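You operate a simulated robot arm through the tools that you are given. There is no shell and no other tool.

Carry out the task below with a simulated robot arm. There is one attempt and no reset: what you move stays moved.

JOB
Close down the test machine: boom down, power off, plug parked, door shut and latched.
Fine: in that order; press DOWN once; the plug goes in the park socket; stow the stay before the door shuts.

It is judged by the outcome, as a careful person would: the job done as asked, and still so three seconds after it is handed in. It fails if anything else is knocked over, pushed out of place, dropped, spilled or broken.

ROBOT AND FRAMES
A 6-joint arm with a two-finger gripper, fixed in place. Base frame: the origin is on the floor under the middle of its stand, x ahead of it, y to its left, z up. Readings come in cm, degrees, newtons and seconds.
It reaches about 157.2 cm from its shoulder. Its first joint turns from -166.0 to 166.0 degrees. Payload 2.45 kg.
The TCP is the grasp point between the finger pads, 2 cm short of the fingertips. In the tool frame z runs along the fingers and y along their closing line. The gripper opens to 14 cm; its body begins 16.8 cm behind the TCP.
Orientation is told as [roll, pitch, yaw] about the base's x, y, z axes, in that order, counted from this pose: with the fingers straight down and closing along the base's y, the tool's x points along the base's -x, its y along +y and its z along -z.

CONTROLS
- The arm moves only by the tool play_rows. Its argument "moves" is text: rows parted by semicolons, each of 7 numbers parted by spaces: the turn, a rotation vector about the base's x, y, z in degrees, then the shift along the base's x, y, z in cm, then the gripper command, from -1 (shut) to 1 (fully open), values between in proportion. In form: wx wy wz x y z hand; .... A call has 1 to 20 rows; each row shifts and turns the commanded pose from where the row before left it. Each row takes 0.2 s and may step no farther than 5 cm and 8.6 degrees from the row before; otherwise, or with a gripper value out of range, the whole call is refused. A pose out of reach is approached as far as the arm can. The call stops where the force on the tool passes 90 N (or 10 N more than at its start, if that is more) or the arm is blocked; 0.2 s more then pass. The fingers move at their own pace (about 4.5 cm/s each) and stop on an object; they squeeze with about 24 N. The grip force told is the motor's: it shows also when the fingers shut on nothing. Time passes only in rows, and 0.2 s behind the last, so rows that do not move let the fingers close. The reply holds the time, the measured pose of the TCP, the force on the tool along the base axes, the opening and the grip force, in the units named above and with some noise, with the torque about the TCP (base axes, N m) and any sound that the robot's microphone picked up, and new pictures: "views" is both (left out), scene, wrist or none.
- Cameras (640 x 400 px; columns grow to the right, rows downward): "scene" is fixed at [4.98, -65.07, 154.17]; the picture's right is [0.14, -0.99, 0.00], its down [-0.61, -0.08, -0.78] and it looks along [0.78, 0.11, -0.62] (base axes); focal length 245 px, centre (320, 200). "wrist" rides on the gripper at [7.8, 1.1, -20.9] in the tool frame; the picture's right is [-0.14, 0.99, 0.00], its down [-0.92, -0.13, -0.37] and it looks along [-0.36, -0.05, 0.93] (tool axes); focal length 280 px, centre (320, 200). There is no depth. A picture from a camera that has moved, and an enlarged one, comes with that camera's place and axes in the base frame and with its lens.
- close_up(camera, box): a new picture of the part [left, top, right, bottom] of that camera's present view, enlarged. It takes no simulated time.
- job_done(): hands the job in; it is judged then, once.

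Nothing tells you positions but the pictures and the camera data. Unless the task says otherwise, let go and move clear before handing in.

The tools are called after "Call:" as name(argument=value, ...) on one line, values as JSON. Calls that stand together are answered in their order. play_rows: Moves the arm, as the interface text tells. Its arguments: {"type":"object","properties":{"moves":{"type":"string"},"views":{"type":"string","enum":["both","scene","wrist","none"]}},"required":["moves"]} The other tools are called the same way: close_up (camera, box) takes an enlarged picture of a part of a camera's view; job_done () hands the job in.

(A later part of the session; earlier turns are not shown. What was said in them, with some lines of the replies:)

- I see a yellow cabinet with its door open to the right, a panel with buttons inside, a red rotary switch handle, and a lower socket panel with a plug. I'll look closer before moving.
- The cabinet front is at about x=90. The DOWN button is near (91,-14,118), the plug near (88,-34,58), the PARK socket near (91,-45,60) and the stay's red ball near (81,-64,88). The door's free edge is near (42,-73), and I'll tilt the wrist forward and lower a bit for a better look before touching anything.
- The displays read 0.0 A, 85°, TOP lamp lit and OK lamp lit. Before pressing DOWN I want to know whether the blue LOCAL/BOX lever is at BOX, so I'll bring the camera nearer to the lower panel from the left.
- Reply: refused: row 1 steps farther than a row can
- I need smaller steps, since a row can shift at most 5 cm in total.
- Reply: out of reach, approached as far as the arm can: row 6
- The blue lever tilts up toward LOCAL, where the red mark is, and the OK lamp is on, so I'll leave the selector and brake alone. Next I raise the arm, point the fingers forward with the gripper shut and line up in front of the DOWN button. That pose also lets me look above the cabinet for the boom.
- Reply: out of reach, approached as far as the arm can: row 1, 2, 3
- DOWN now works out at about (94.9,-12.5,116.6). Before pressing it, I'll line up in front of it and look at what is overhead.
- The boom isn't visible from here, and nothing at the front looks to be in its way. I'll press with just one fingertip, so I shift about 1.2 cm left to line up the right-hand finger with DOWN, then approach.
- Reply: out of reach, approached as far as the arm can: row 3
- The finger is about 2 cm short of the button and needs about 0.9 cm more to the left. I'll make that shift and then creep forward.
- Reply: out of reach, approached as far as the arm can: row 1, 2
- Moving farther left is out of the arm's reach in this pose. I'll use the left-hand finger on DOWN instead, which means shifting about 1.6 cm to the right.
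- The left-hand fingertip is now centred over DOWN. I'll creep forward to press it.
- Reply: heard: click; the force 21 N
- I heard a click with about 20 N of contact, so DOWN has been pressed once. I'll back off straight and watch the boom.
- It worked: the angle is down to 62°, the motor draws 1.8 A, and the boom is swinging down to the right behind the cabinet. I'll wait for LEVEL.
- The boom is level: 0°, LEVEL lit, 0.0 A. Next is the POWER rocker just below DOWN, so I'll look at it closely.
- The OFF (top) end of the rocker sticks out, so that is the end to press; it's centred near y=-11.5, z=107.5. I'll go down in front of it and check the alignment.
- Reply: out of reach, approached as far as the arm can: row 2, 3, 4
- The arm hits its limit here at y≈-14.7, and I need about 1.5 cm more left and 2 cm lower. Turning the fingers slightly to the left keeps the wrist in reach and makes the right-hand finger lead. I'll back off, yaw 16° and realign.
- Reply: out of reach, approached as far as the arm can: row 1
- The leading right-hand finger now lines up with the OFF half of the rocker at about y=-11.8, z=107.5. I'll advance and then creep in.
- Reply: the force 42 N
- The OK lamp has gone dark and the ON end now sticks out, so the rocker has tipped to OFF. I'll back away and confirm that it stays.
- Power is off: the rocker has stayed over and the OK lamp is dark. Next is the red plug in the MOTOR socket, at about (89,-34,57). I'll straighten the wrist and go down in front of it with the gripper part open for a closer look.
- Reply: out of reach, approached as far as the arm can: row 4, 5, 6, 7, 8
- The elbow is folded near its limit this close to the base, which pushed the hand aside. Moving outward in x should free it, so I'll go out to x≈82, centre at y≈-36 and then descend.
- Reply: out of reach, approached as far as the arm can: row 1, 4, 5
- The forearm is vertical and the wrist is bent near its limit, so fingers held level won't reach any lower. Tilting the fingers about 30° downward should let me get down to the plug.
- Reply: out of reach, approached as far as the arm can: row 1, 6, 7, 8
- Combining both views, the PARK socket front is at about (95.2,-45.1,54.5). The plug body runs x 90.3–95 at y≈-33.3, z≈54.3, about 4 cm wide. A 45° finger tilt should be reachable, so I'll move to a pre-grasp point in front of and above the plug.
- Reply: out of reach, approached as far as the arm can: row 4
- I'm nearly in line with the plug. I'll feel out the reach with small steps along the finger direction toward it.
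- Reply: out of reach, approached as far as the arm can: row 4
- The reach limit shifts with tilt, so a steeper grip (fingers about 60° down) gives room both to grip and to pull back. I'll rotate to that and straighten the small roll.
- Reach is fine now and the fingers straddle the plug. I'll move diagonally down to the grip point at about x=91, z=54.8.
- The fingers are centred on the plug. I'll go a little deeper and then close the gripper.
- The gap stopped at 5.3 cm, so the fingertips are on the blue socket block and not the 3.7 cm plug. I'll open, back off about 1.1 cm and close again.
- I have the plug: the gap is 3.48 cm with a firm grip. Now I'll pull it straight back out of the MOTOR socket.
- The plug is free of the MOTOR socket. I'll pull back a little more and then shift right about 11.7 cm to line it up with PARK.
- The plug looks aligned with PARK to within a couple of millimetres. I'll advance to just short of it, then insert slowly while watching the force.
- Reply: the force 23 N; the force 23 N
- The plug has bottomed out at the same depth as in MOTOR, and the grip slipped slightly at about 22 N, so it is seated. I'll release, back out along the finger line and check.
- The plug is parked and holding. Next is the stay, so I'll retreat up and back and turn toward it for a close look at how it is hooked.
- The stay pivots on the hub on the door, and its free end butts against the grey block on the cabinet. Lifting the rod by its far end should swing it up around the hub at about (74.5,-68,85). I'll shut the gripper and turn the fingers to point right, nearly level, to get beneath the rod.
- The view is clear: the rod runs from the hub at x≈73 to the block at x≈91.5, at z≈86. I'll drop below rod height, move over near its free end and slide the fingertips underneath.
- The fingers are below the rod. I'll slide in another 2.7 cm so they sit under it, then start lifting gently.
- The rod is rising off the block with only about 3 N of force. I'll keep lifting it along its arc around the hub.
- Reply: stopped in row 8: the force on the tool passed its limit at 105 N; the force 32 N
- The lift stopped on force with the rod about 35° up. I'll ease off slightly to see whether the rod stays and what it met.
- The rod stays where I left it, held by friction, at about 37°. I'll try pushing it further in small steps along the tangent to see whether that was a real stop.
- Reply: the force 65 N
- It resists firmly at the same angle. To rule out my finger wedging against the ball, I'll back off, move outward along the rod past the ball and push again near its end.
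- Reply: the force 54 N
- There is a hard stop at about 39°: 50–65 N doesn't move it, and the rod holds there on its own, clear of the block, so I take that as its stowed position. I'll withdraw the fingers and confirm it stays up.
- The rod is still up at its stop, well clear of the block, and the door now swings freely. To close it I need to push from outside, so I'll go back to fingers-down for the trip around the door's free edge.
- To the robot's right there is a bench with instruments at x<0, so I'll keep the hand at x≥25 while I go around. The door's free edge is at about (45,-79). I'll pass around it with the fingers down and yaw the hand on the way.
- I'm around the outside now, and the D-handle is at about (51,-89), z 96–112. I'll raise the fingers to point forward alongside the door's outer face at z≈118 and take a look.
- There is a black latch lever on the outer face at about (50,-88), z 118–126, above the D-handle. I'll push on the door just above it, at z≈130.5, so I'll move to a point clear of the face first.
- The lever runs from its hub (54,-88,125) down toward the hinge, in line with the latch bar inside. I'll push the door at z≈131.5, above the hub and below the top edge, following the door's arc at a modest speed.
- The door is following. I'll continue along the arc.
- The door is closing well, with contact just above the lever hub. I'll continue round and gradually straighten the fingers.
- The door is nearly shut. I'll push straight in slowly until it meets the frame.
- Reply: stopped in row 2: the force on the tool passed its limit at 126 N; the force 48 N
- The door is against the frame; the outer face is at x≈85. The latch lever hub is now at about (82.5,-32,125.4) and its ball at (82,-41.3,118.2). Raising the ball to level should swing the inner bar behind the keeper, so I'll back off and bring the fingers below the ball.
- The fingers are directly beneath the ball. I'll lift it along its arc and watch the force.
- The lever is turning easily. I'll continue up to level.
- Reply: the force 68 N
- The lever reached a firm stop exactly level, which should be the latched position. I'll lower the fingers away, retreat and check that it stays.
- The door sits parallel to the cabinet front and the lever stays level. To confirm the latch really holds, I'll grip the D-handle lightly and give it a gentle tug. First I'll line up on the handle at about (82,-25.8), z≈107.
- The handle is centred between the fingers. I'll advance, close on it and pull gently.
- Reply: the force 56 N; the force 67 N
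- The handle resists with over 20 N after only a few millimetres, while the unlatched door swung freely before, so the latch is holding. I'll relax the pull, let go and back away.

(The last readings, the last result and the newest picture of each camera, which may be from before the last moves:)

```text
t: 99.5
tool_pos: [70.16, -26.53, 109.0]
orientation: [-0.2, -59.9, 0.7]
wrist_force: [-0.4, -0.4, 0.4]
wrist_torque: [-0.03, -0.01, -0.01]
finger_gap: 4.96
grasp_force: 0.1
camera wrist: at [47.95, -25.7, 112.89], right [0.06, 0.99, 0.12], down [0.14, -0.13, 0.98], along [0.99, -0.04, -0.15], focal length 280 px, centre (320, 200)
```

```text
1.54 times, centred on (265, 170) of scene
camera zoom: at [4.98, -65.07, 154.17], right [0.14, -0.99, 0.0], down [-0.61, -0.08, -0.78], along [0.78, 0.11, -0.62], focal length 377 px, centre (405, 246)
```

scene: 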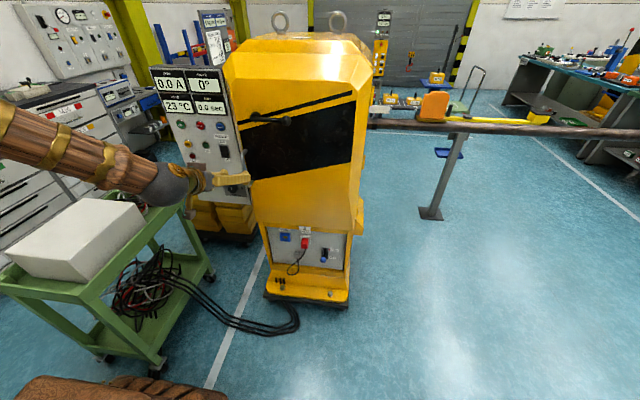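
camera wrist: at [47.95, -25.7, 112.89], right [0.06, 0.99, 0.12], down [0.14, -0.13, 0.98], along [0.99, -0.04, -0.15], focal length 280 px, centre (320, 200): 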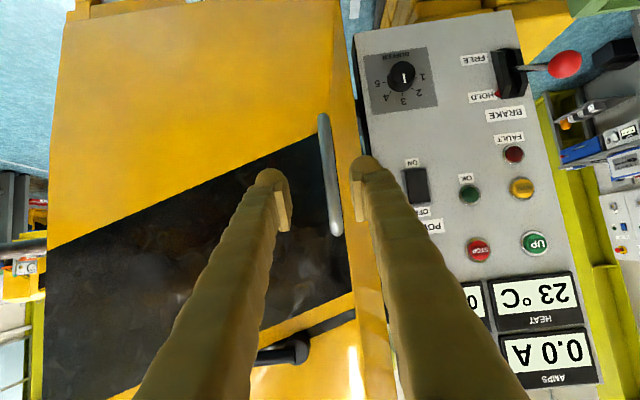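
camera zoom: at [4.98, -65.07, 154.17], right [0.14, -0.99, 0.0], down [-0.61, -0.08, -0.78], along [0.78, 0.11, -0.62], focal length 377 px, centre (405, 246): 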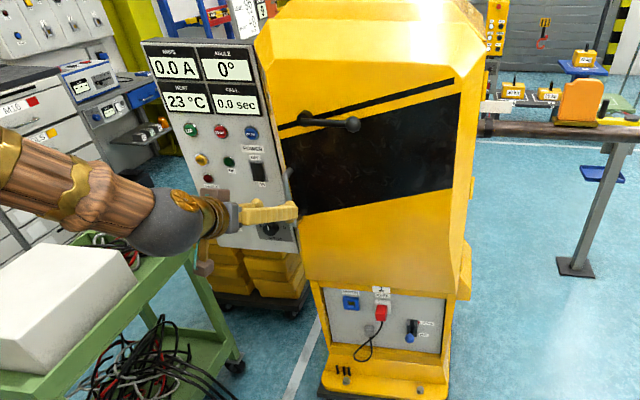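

The door is shut with the lever level, the plug is in PARK, POWER is at OFF and the boom reads 0°. I'll move the arm clear and take a last look.

Call:
play_rows(moves="0 6 0 -2 -2 4 -0.29;0 6 0 -2 -2 4 -0.29;0 6 0 -2 -2 4 -0.29;0 6 0 -2 -2 4 -0.29;0 6 0 -2 -2 4 -0.29;0 6 0 -2 -2 3 -0.29;0 0 0 0 0 0 -0.29;0 0 0 0 0 0 -0.29", views="both")

Call:
close_up(camera="scene", box=[140, 40, 390, 300])

Call:
close_up(camera="scene", box=[250, 215, 360, 300])

```text
t: 101.3
tool_pos: [58.01, -38.5, 132.21]
orientation: [0.3, -23.8, 0.3]
wrist_force: [0.6, 0.6, -0.6]
wrist_torque: [-0.02, 0.04, 0.0]
finger_gap: 4.96
grasp_force: 0.1
camera wrist: at [42.15, -37.64, 148.21], right [0.12, 0.99, 0.06], down [0.69, -0.13, 0.71], along [0.71, -0.04, -0.7], focal length 280 px, centre (320, 200)
```

scene: 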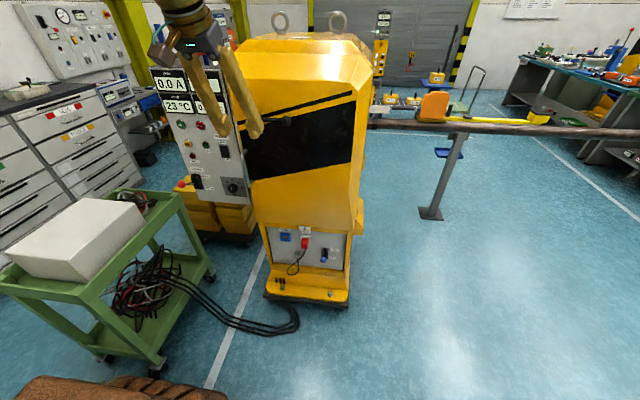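
wrist: 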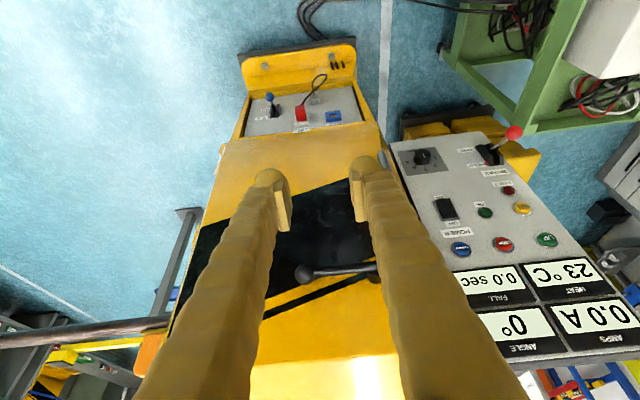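

```text
1.54 times, centred on (265, 170) of scene
camera zoom: at [4.98, -65.07, 154.17], right [0.14, -0.99, 0.0], down [-0.61, -0.08, -0.78], along [0.78, 0.11, -0.62], focal length 377 px, centre (405, 246)
```

zoom: 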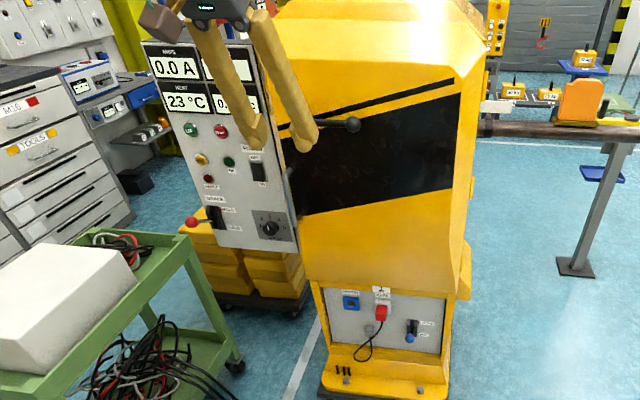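

```text
4.71 times, centred on (305, 258) of scene
camera zoom: at [4.98, -65.07, 154.17], right [0.14, -0.99, 0.0], down [-0.61, -0.08, -0.78], along [0.78, 0.11, -0.62], focal length 1152 px, centre (391, -71)
```

zoom: 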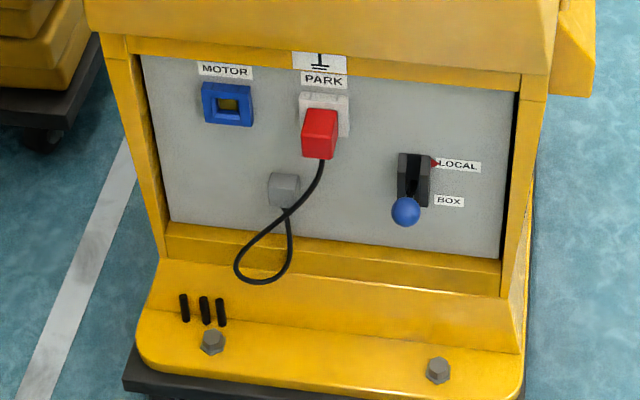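

Everything is in the requested end state. The boom is at 0°, POWER is off, and the plug is in PARK. The stay was raised to its stop before the door shut, and the door is shut and latched with the lever level. Nothing else has moved and the arm is clear, so I'm handing in.

Call:
job_done()

```text
The job is handed in.
```

The test machine is closed down in the order you asked, and the job is handed in.

- **Boom:** I pressed DOWN once. The boom came down to 0° with the LEVEL lamp lit and the motor at 0.0 A.
- **Power:** The POWER rocker is at OFF and the OK lamp is out. The displays and the LEVEL and WARN lamps stayed lit.
- **Plug:** It is out of MOTOR and fully seated in PARK.
- **Stay:** I raised the stay rod off its block before shutting the door. It stops hard at about 39° up and holds there. There is no clip on the door, so I took that stop as its stowed position.
- **Door:** It is shut with the latch lever turned level to its stop. A gentle tug on the handle met over 20 N of resistance, so the latch is holding.

I left the brake, the LOCAL/BOX lever, the cams and the CUT-OUT as I found them. Nothing else appears moved, and the arm is clear of the machine.
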